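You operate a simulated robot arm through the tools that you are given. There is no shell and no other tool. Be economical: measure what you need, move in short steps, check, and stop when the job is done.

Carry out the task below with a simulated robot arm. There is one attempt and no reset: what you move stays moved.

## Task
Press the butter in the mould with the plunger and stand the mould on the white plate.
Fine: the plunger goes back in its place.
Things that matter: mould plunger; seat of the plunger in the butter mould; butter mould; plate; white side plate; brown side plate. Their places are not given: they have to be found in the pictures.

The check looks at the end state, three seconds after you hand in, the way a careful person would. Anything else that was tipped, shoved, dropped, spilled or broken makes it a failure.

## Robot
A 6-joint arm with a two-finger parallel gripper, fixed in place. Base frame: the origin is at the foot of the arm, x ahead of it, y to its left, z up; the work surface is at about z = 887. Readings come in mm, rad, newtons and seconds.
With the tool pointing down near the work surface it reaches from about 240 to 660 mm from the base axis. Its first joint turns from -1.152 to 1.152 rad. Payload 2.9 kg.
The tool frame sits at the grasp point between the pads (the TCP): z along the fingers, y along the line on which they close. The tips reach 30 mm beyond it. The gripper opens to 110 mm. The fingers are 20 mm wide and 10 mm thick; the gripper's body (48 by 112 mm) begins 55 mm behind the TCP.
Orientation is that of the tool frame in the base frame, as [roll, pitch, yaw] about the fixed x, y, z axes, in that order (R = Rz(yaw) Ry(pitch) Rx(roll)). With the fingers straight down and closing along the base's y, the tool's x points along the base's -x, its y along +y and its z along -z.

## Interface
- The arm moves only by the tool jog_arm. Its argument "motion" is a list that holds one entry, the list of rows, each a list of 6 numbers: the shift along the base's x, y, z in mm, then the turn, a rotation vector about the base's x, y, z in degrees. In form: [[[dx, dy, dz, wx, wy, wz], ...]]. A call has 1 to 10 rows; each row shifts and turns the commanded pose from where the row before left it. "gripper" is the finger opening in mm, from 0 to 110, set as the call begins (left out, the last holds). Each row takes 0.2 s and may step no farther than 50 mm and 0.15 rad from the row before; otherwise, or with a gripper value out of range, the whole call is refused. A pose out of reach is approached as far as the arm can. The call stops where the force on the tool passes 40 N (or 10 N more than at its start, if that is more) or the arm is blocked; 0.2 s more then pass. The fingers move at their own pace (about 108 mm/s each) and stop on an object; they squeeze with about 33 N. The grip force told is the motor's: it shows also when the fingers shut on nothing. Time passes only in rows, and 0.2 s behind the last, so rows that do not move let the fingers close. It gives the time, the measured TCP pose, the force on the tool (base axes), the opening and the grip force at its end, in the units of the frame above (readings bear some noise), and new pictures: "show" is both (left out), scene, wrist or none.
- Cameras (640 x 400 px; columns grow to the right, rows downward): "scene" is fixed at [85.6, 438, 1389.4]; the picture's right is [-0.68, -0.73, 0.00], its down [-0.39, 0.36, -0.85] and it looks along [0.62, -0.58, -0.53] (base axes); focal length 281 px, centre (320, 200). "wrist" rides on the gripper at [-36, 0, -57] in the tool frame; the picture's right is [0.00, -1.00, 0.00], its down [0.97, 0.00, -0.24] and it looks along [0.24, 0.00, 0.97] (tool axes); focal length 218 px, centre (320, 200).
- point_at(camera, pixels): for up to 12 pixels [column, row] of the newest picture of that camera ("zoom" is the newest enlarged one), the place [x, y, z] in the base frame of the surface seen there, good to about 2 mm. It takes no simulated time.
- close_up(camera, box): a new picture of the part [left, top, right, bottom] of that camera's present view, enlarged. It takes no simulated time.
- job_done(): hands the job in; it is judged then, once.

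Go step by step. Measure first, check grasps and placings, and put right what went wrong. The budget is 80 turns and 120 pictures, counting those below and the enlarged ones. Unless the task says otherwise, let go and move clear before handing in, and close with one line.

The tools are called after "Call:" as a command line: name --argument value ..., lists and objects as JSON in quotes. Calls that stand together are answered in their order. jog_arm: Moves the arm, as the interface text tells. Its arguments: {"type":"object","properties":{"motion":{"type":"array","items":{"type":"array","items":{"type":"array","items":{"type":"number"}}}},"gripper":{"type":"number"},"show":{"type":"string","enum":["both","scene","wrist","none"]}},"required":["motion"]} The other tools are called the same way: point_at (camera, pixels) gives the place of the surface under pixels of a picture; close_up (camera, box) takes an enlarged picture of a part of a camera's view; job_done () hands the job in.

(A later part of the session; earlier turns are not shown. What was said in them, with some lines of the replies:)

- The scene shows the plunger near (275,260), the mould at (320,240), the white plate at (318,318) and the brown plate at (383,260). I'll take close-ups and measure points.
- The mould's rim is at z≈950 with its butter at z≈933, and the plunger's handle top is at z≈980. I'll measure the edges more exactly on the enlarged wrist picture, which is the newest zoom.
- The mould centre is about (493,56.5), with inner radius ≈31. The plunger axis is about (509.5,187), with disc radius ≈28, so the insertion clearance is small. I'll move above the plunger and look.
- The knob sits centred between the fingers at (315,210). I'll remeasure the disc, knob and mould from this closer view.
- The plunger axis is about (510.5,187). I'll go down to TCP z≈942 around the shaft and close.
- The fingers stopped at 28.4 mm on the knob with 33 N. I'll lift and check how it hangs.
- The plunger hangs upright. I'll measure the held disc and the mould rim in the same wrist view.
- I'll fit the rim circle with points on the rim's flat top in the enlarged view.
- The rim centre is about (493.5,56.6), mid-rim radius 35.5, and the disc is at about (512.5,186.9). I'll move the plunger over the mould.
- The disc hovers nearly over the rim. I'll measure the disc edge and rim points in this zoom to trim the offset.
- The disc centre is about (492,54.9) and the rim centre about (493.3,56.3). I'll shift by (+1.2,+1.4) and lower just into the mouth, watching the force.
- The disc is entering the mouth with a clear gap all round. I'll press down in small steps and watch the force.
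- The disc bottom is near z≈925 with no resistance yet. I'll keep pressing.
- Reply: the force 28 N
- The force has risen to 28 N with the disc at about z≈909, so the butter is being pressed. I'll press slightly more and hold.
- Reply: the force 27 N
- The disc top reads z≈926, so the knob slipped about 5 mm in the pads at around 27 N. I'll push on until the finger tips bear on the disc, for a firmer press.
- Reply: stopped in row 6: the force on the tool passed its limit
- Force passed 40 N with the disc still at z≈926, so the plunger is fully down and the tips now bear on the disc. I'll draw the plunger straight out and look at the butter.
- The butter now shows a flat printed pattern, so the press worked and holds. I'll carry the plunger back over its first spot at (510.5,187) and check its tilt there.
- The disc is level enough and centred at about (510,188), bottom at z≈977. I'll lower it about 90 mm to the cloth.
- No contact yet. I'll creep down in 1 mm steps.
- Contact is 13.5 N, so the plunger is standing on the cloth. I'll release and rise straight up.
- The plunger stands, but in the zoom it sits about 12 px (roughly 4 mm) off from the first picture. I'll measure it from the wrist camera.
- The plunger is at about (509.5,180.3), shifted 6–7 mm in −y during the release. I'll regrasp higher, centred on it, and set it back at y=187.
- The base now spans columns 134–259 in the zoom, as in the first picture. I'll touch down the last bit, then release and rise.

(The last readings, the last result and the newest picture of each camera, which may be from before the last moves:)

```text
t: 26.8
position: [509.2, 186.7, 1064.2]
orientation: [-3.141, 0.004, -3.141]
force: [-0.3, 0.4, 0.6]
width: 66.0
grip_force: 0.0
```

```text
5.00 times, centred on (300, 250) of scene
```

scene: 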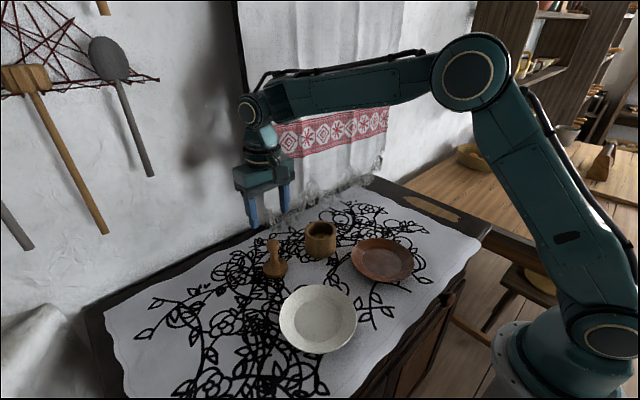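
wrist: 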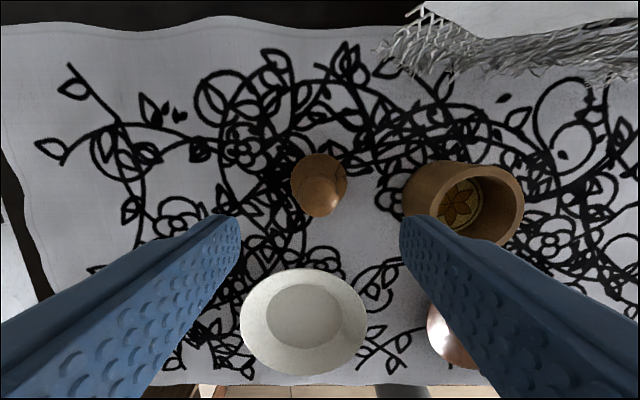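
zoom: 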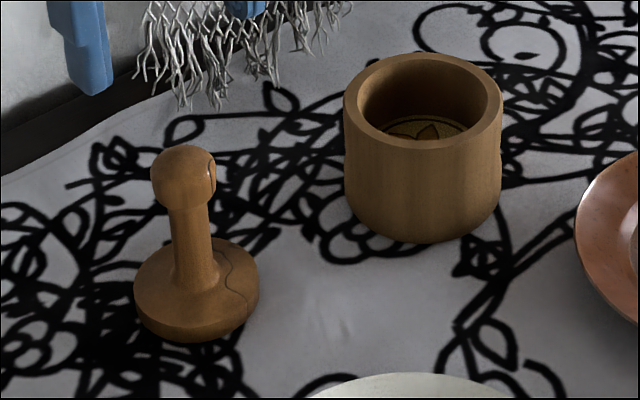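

The plunger matches its first placement, and the mould hasn't moved. Next I'll measure the white plate's floor and rim.

Call:
close_up --camera "scene" --box '[270, 275, 370, 360]'

```text
4.71 times, centred on (320, 318) of scene
```

zoom: 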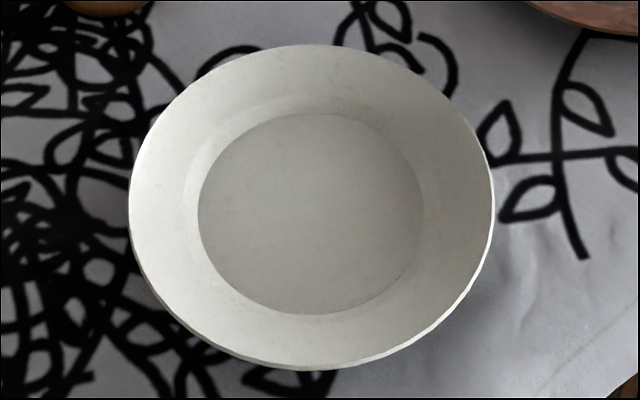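

Call:
point_at --camera "zoom" --pixels '[[200, 215], [422, 215], [312, 116], [308, 312], [230, 150], [395, 285], [390, 145], [235, 285], [312, 210], [133, 200], [488, 200], [312, 50]]'

```text
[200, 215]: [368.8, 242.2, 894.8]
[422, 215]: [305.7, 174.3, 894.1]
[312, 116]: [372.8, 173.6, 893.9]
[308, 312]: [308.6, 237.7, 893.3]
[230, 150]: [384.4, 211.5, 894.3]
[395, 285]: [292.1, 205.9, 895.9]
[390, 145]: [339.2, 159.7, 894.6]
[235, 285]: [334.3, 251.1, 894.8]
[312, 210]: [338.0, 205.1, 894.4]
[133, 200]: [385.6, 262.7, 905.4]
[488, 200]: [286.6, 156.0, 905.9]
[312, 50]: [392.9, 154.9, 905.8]
```

The plate floor is centred at about (338.3,207) at z=894.5, radius ≈46, so it fits the mould (R≈38). I'll move above the mould with the gripper open to 100.

Call:
jog_arm --motion '[[[-4, -33, 0, 0, 0, 0], [-4, -33, 0, 0, 0, 0], [-4, -33, 0, 0, 0, 0], [-4.5, -31.4, 0, 0, 0, 0], [0, 0, -20, 0, 0, 0], [0, 0, 0, 0, 0, 0]]]' --gripper 100

Call:
close_up --camera "wrist" --box '[240, 140, 400, 240]'

Call:
point_at --camera "zoom" --pixels '[[320, 180], [300, 200], [340, 230]]'

```text
t: 28.2
position: [494.2, 56.4, 1042.9]
orientation: [-3.141, 0.005, -3.141]
force: [-0.3, 0.3, 0.4]
width: 100.1
grip_force: 0.0
```

scene: 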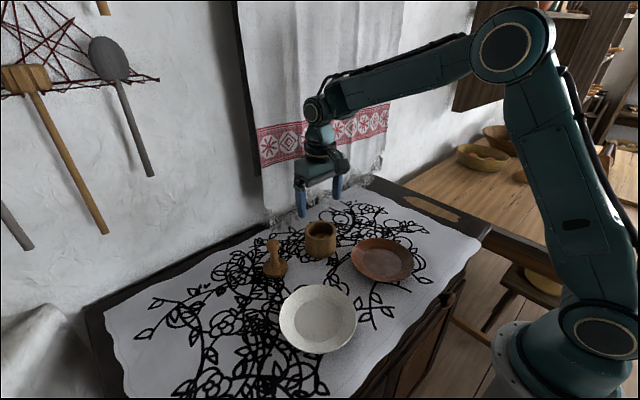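
wrist: 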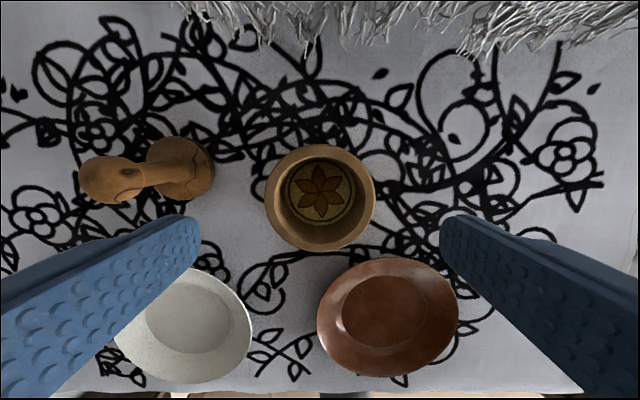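

```text
4.00 times, centred on (320, 190) of wrist
```

zoom: 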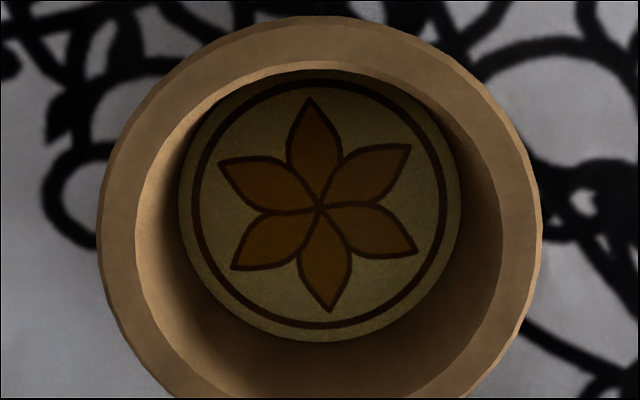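

```text
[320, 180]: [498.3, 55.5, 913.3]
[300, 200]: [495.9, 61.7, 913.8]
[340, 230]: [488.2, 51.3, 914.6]
```

The butter is nicely stamped, at z≈913, and the mould is centred between the fingers. I'll descend to TCP z≈937 and close.

Call:
jog_arm --motion '[[[-0.5, 0, -30, 0, 0, 0], [0, 0, -30, 0, 0, 0], [0, 0, -30, 0, 0, 0], [0, 0, -15, 0, 0, 0], [0, 0, 0, 0, 0, 0]]]' --show "none"

Call:
jog_arm --motion '[[[0, 0, 0, 0, 0, 0], [0, 0, 0, 0, 0, 0], [0, 0, 0, 0, 0, 0]]]' --gripper 0

```text
t: 29.4
position: [494.0, 58.4, 939.6]
orientation: [-3.141, 0.006, -3.14]
force: [0.4, -0.5, 1.3]
width: 100.1
grip_force: 0.1
```

```text
t: 30.2
position: [493.8, 57.8, 938.9]
orientation: [3.141, 0.003, 3.142]
force: [1.1, -0.1, 0.9]
width: 81.9
grip_force: 33.0
```

scene: 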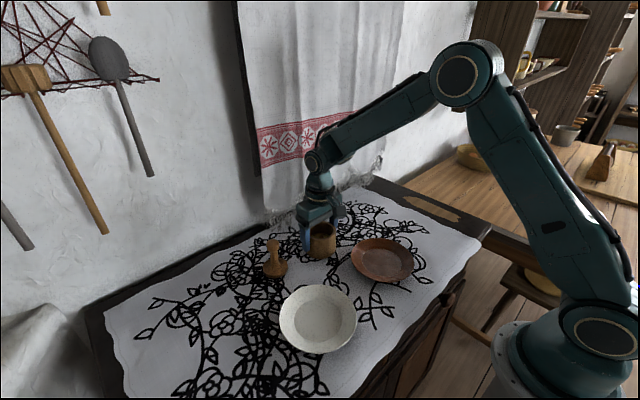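
wrist: 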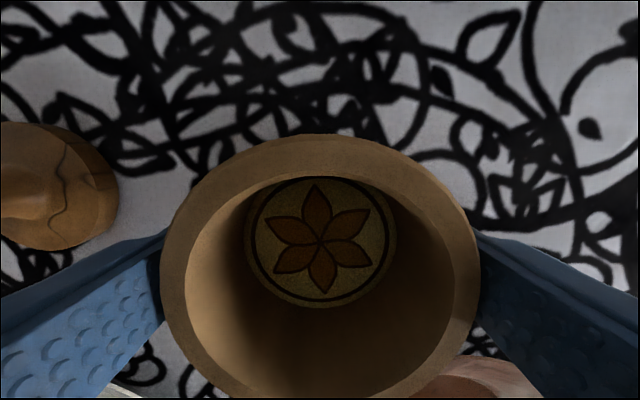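

The mould is gripped at 81.9 mm wide with 33 N. I'll lift it and carry it above the white plate.

Call:
jog_arm --motion '[[[0, 0, 15, 0, 0, 0], [0, 0, 30, 0, 0, 0], [-20, 18, 15, 0, 0, 0], [-30, 30, 0, 0, 0, 0], [-30, 30, 0, 0, 0, 0], [-30, 30, 0, 0, 0, 0], [-28, 27, 0, 0, 0, 0], [-17, 14.5, 0, 0, 0, 0], [0, 0, 0, 0, 0, 0], [0, 0, 0, 0, 0, 0]]]'

Call:
close_up --camera "scene" --box '[260, 220, 380, 360]'

Call:
point_at --camera "wrist" --pixels '[[318, 143], [220, 180], [420, 180], [190, 220], [450, 220], [320, 215]]'

```text
t: 32.4
position: [339.5, 206.7, 999.3]
orientation: [-3.141, 0.003, -3.141]
force: [-0.5, 0.4, -2.9]
width: 81.9
grip_force: 33.0
```

scene: 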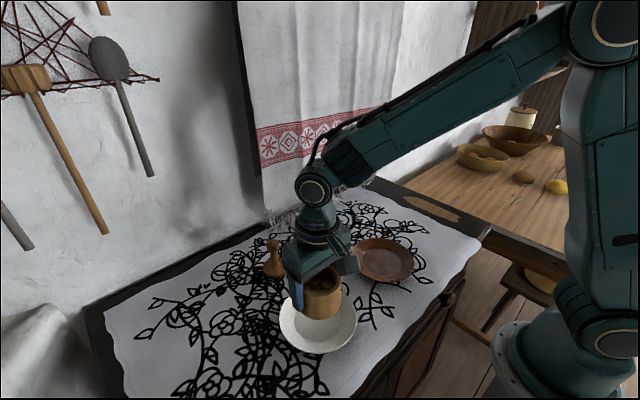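
wrist: 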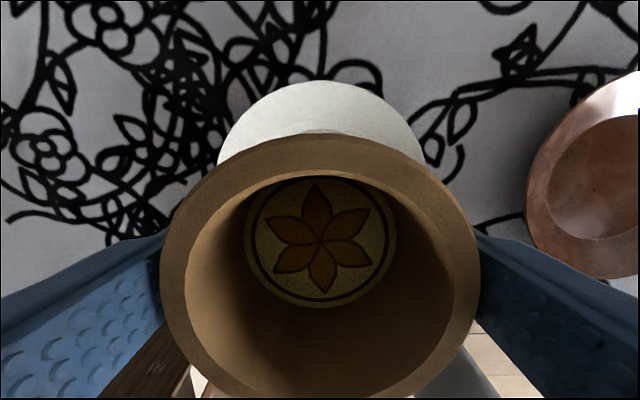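

```text
2.86 times, centred on (320, 290) of scene
```

zoom: 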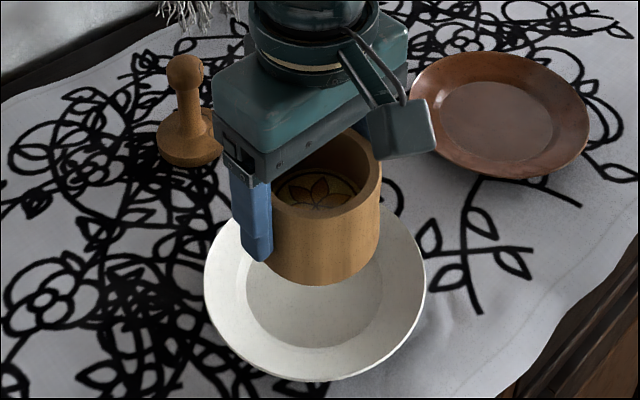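

```text
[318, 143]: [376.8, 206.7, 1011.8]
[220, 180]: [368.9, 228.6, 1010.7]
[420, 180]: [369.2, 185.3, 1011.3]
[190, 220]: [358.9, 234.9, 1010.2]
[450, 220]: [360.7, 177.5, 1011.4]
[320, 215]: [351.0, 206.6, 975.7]
```

The mould centre is about (338.5,206.8), right over the plate floor. I'll lower about 53 mm, with small steps at the end.

Call:
jog_arm --motion '[[[0, 0, -20, 0, 0, 0], [0, 0, -15, 0, 0, 0], [0, 0, -10, 0, 0, 0], [0, 0, -4, 0, 0, 0], [0, 0, -1.5, 0, 0, 0], [0, 0, -1, 0, 0, 0], [0, 0, 0, 0, 0, 0]]]' --show "wrist"

Call:
close_up --camera "scene" --box '[260, 240, 380, 360]'

```text
t: 34.0
position: [336.4, 206.8, 947.7]
orientation: [3.141, 0.004, 3.14]
force: [0.6, 0.1, -2.3]
width: 82.3
grip_force: 33.0
```

wrist: 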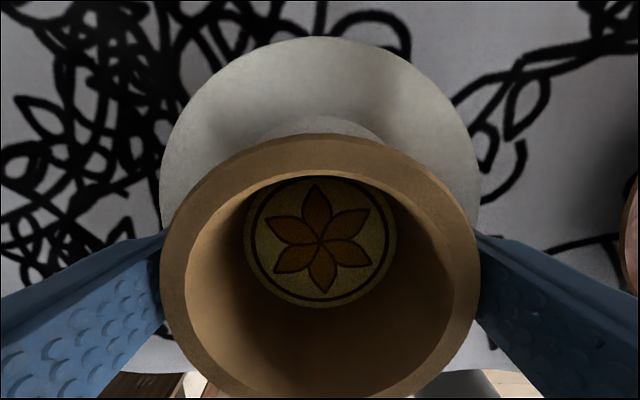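

```text
3.33 times, centred on (320, 300) of scene
```

zoom: 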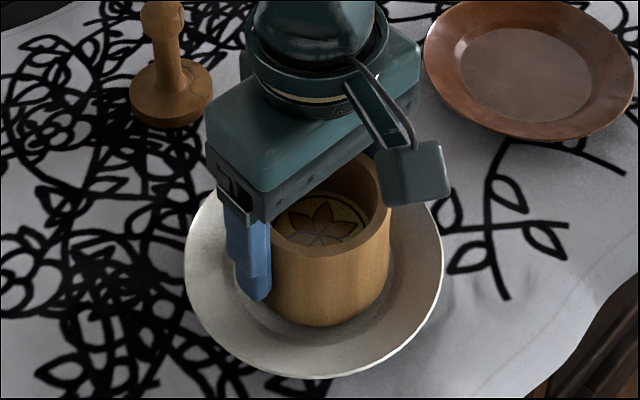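

There is no contact yet, with a small gap left. I'll creep down.

Call:
jog_arm --motion '[[[0, 0, -0.7, 0, 0, 0], [0, 0, -0.7, 0, 0, 0], [0, 0, 0, 0, 0, 0]]]' --show "none"

Call:
point_at --camera "wrist" --pixels '[[320, 150], [220, 180], [420, 180], [320, 140]]'

```text
t: 34.8
position: [336.7, 206.4, 947.0]
orientation: [3.142, 0.005, -3.141]
force: [-0.1, 0.3, -1.5]
width: 82.4
grip_force: 33.3
```

```text
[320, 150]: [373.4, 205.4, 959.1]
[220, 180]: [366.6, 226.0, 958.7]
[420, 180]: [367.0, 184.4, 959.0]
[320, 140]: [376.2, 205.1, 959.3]
```

Call:
jog_arm --motion '[[[0, 0, -0.5, 0, 0, 0], [0, 0, -0.5, 0, 0, 0], [0, 0, 0, 0, 0, 0]]]' --show "none"

```text
t: 35.6
position: [337.4, 206.8, 944.4]
orientation: [3.141, 0.004, -3.141]
force: [0.4, -0.7, -2.8]
width: 82.1
grip_force: 32.9
```

Force z is still −2.8 N, which is the mould's weight, so it isn't touching yet. I'll keep creeping.

Call:
jog_arm --motion '[[[0, 0, -0.5, 0, 0, 0], [0, 0, -0.5, 0, 0, 0], [0, 0, 0, 0, 0, 0]]]' --show "none"

```text
t: 36.4
position: [336.9, 206.4, 943.7]
orientation: [-3.142, 0.004, -3.141]
force: [-0.3, -0.4, -1.8]
width: 82.3
grip_force: 33.1
```

Call:
jog_arm --motion '[[[0, 0, -0.5, 0, 0, 0], [0, 0, -0.5, 0, 0, 0], [0, 0, 0, 0, 0, 0]]]' --show "wrist"

Call:
point_at --camera "wrist" --pixels '[[320, 150], [220, 180], [420, 180], [320, 140]]'

Call:
close_up --camera "scene" --box '[270, 270, 370, 360]'

```text
t: 37.2
position: [337.4, 206.5, 943.8]
orientation: [3.14, 0.008, -3.14]
force: [-4.7, 2.1, 20.8]
width: 82.5
grip_force: 32.9
```

wrist: 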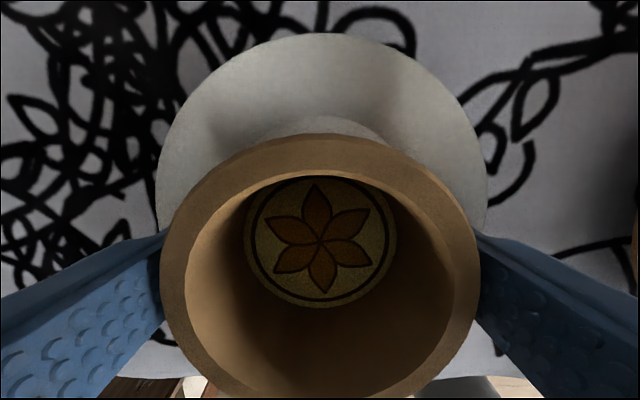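

```text
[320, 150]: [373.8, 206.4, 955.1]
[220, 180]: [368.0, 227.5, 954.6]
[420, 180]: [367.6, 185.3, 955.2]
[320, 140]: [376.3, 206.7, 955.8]
```

```text
4.44 times, centred on (320, 315) of scene
```

zoom: 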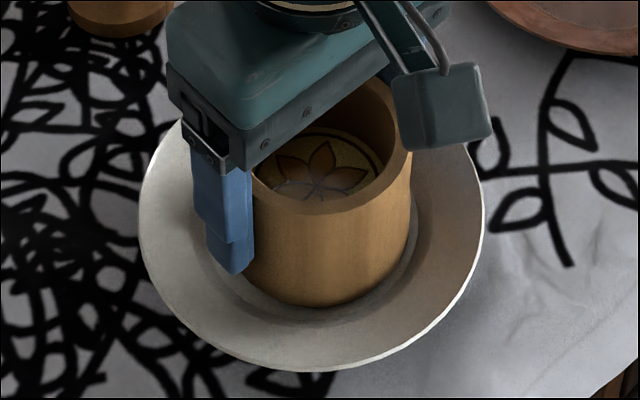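

Contact at 20 N means the mould is on the plate floor. I'll ease the load by 0.6 mm, then open and rise.

Call:
jog_arm --motion '[[[0, 0, 0.5, 0, 0, 0], [0, 0, 0.2, 0, 0, 0], [0, 0, 0, 0, 0, 0]]]' --show "none"

Call:
jog_arm --motion '[[[0, 0, 0, 0, 0, 0], [0, 0, 0, 0, 0, 0], [0, 0, 20, 0, 0, 0], [0, 0, 30, 0, 0, 0], [0, 0, 40, 0, 0, 0], [0, 0, 40, 0, 0, 0], [0, 0, 40, 0, 0, 0], [0, 0, 0, 0, 0, 0]]]' --gripper 102

Call:
close_up --camera "scene" --box '[250, 210, 420, 360]'

```text
t: 38.0
position: [337.7, 207.0, 944.2]
orientation: [-3.141, 0.004, 3.139]
force: [2.7, 4.7, 9.5]
width: 82.3
grip_force: 32.7
```

```text
t: 39.8
position: [338.2, 206.6, 1115.2]
orientation: [3.142, 0.005, -3.141]
force: [0.5, -0.6, 0.0]
width: 101.9
grip_force: 0.0
```

scene: 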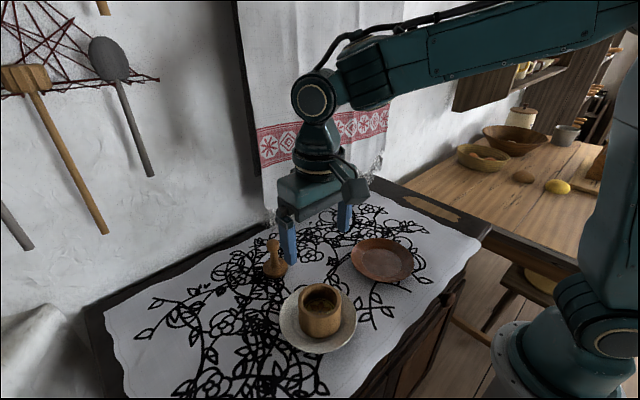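
wrist: 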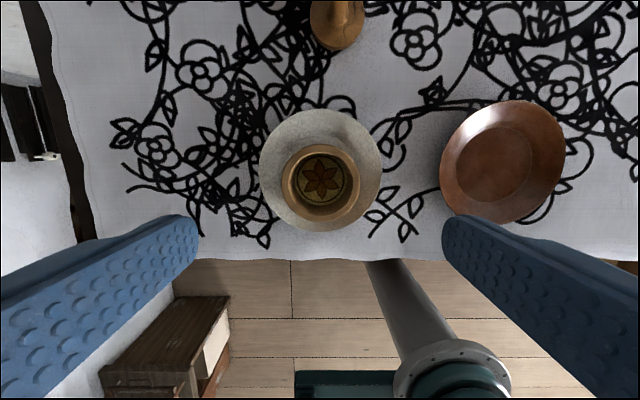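

```text
2.67 times, centred on (335, 285) of scene
```

zoom: 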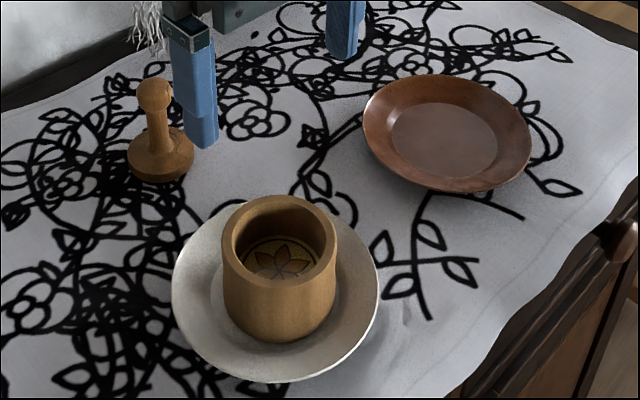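

The stamped mould stands centred on the white plate, the plunger is upright in its first place, the brown plate is untouched, and the gripper is clear. I'll hand in now.

Call:
job_done

```text
The job is handed in.
```

The butter is pressed and shows the stamp, the mould stands on the white plate, and the plunger is back at its starting spot on the cloth, which is how I read "its place".
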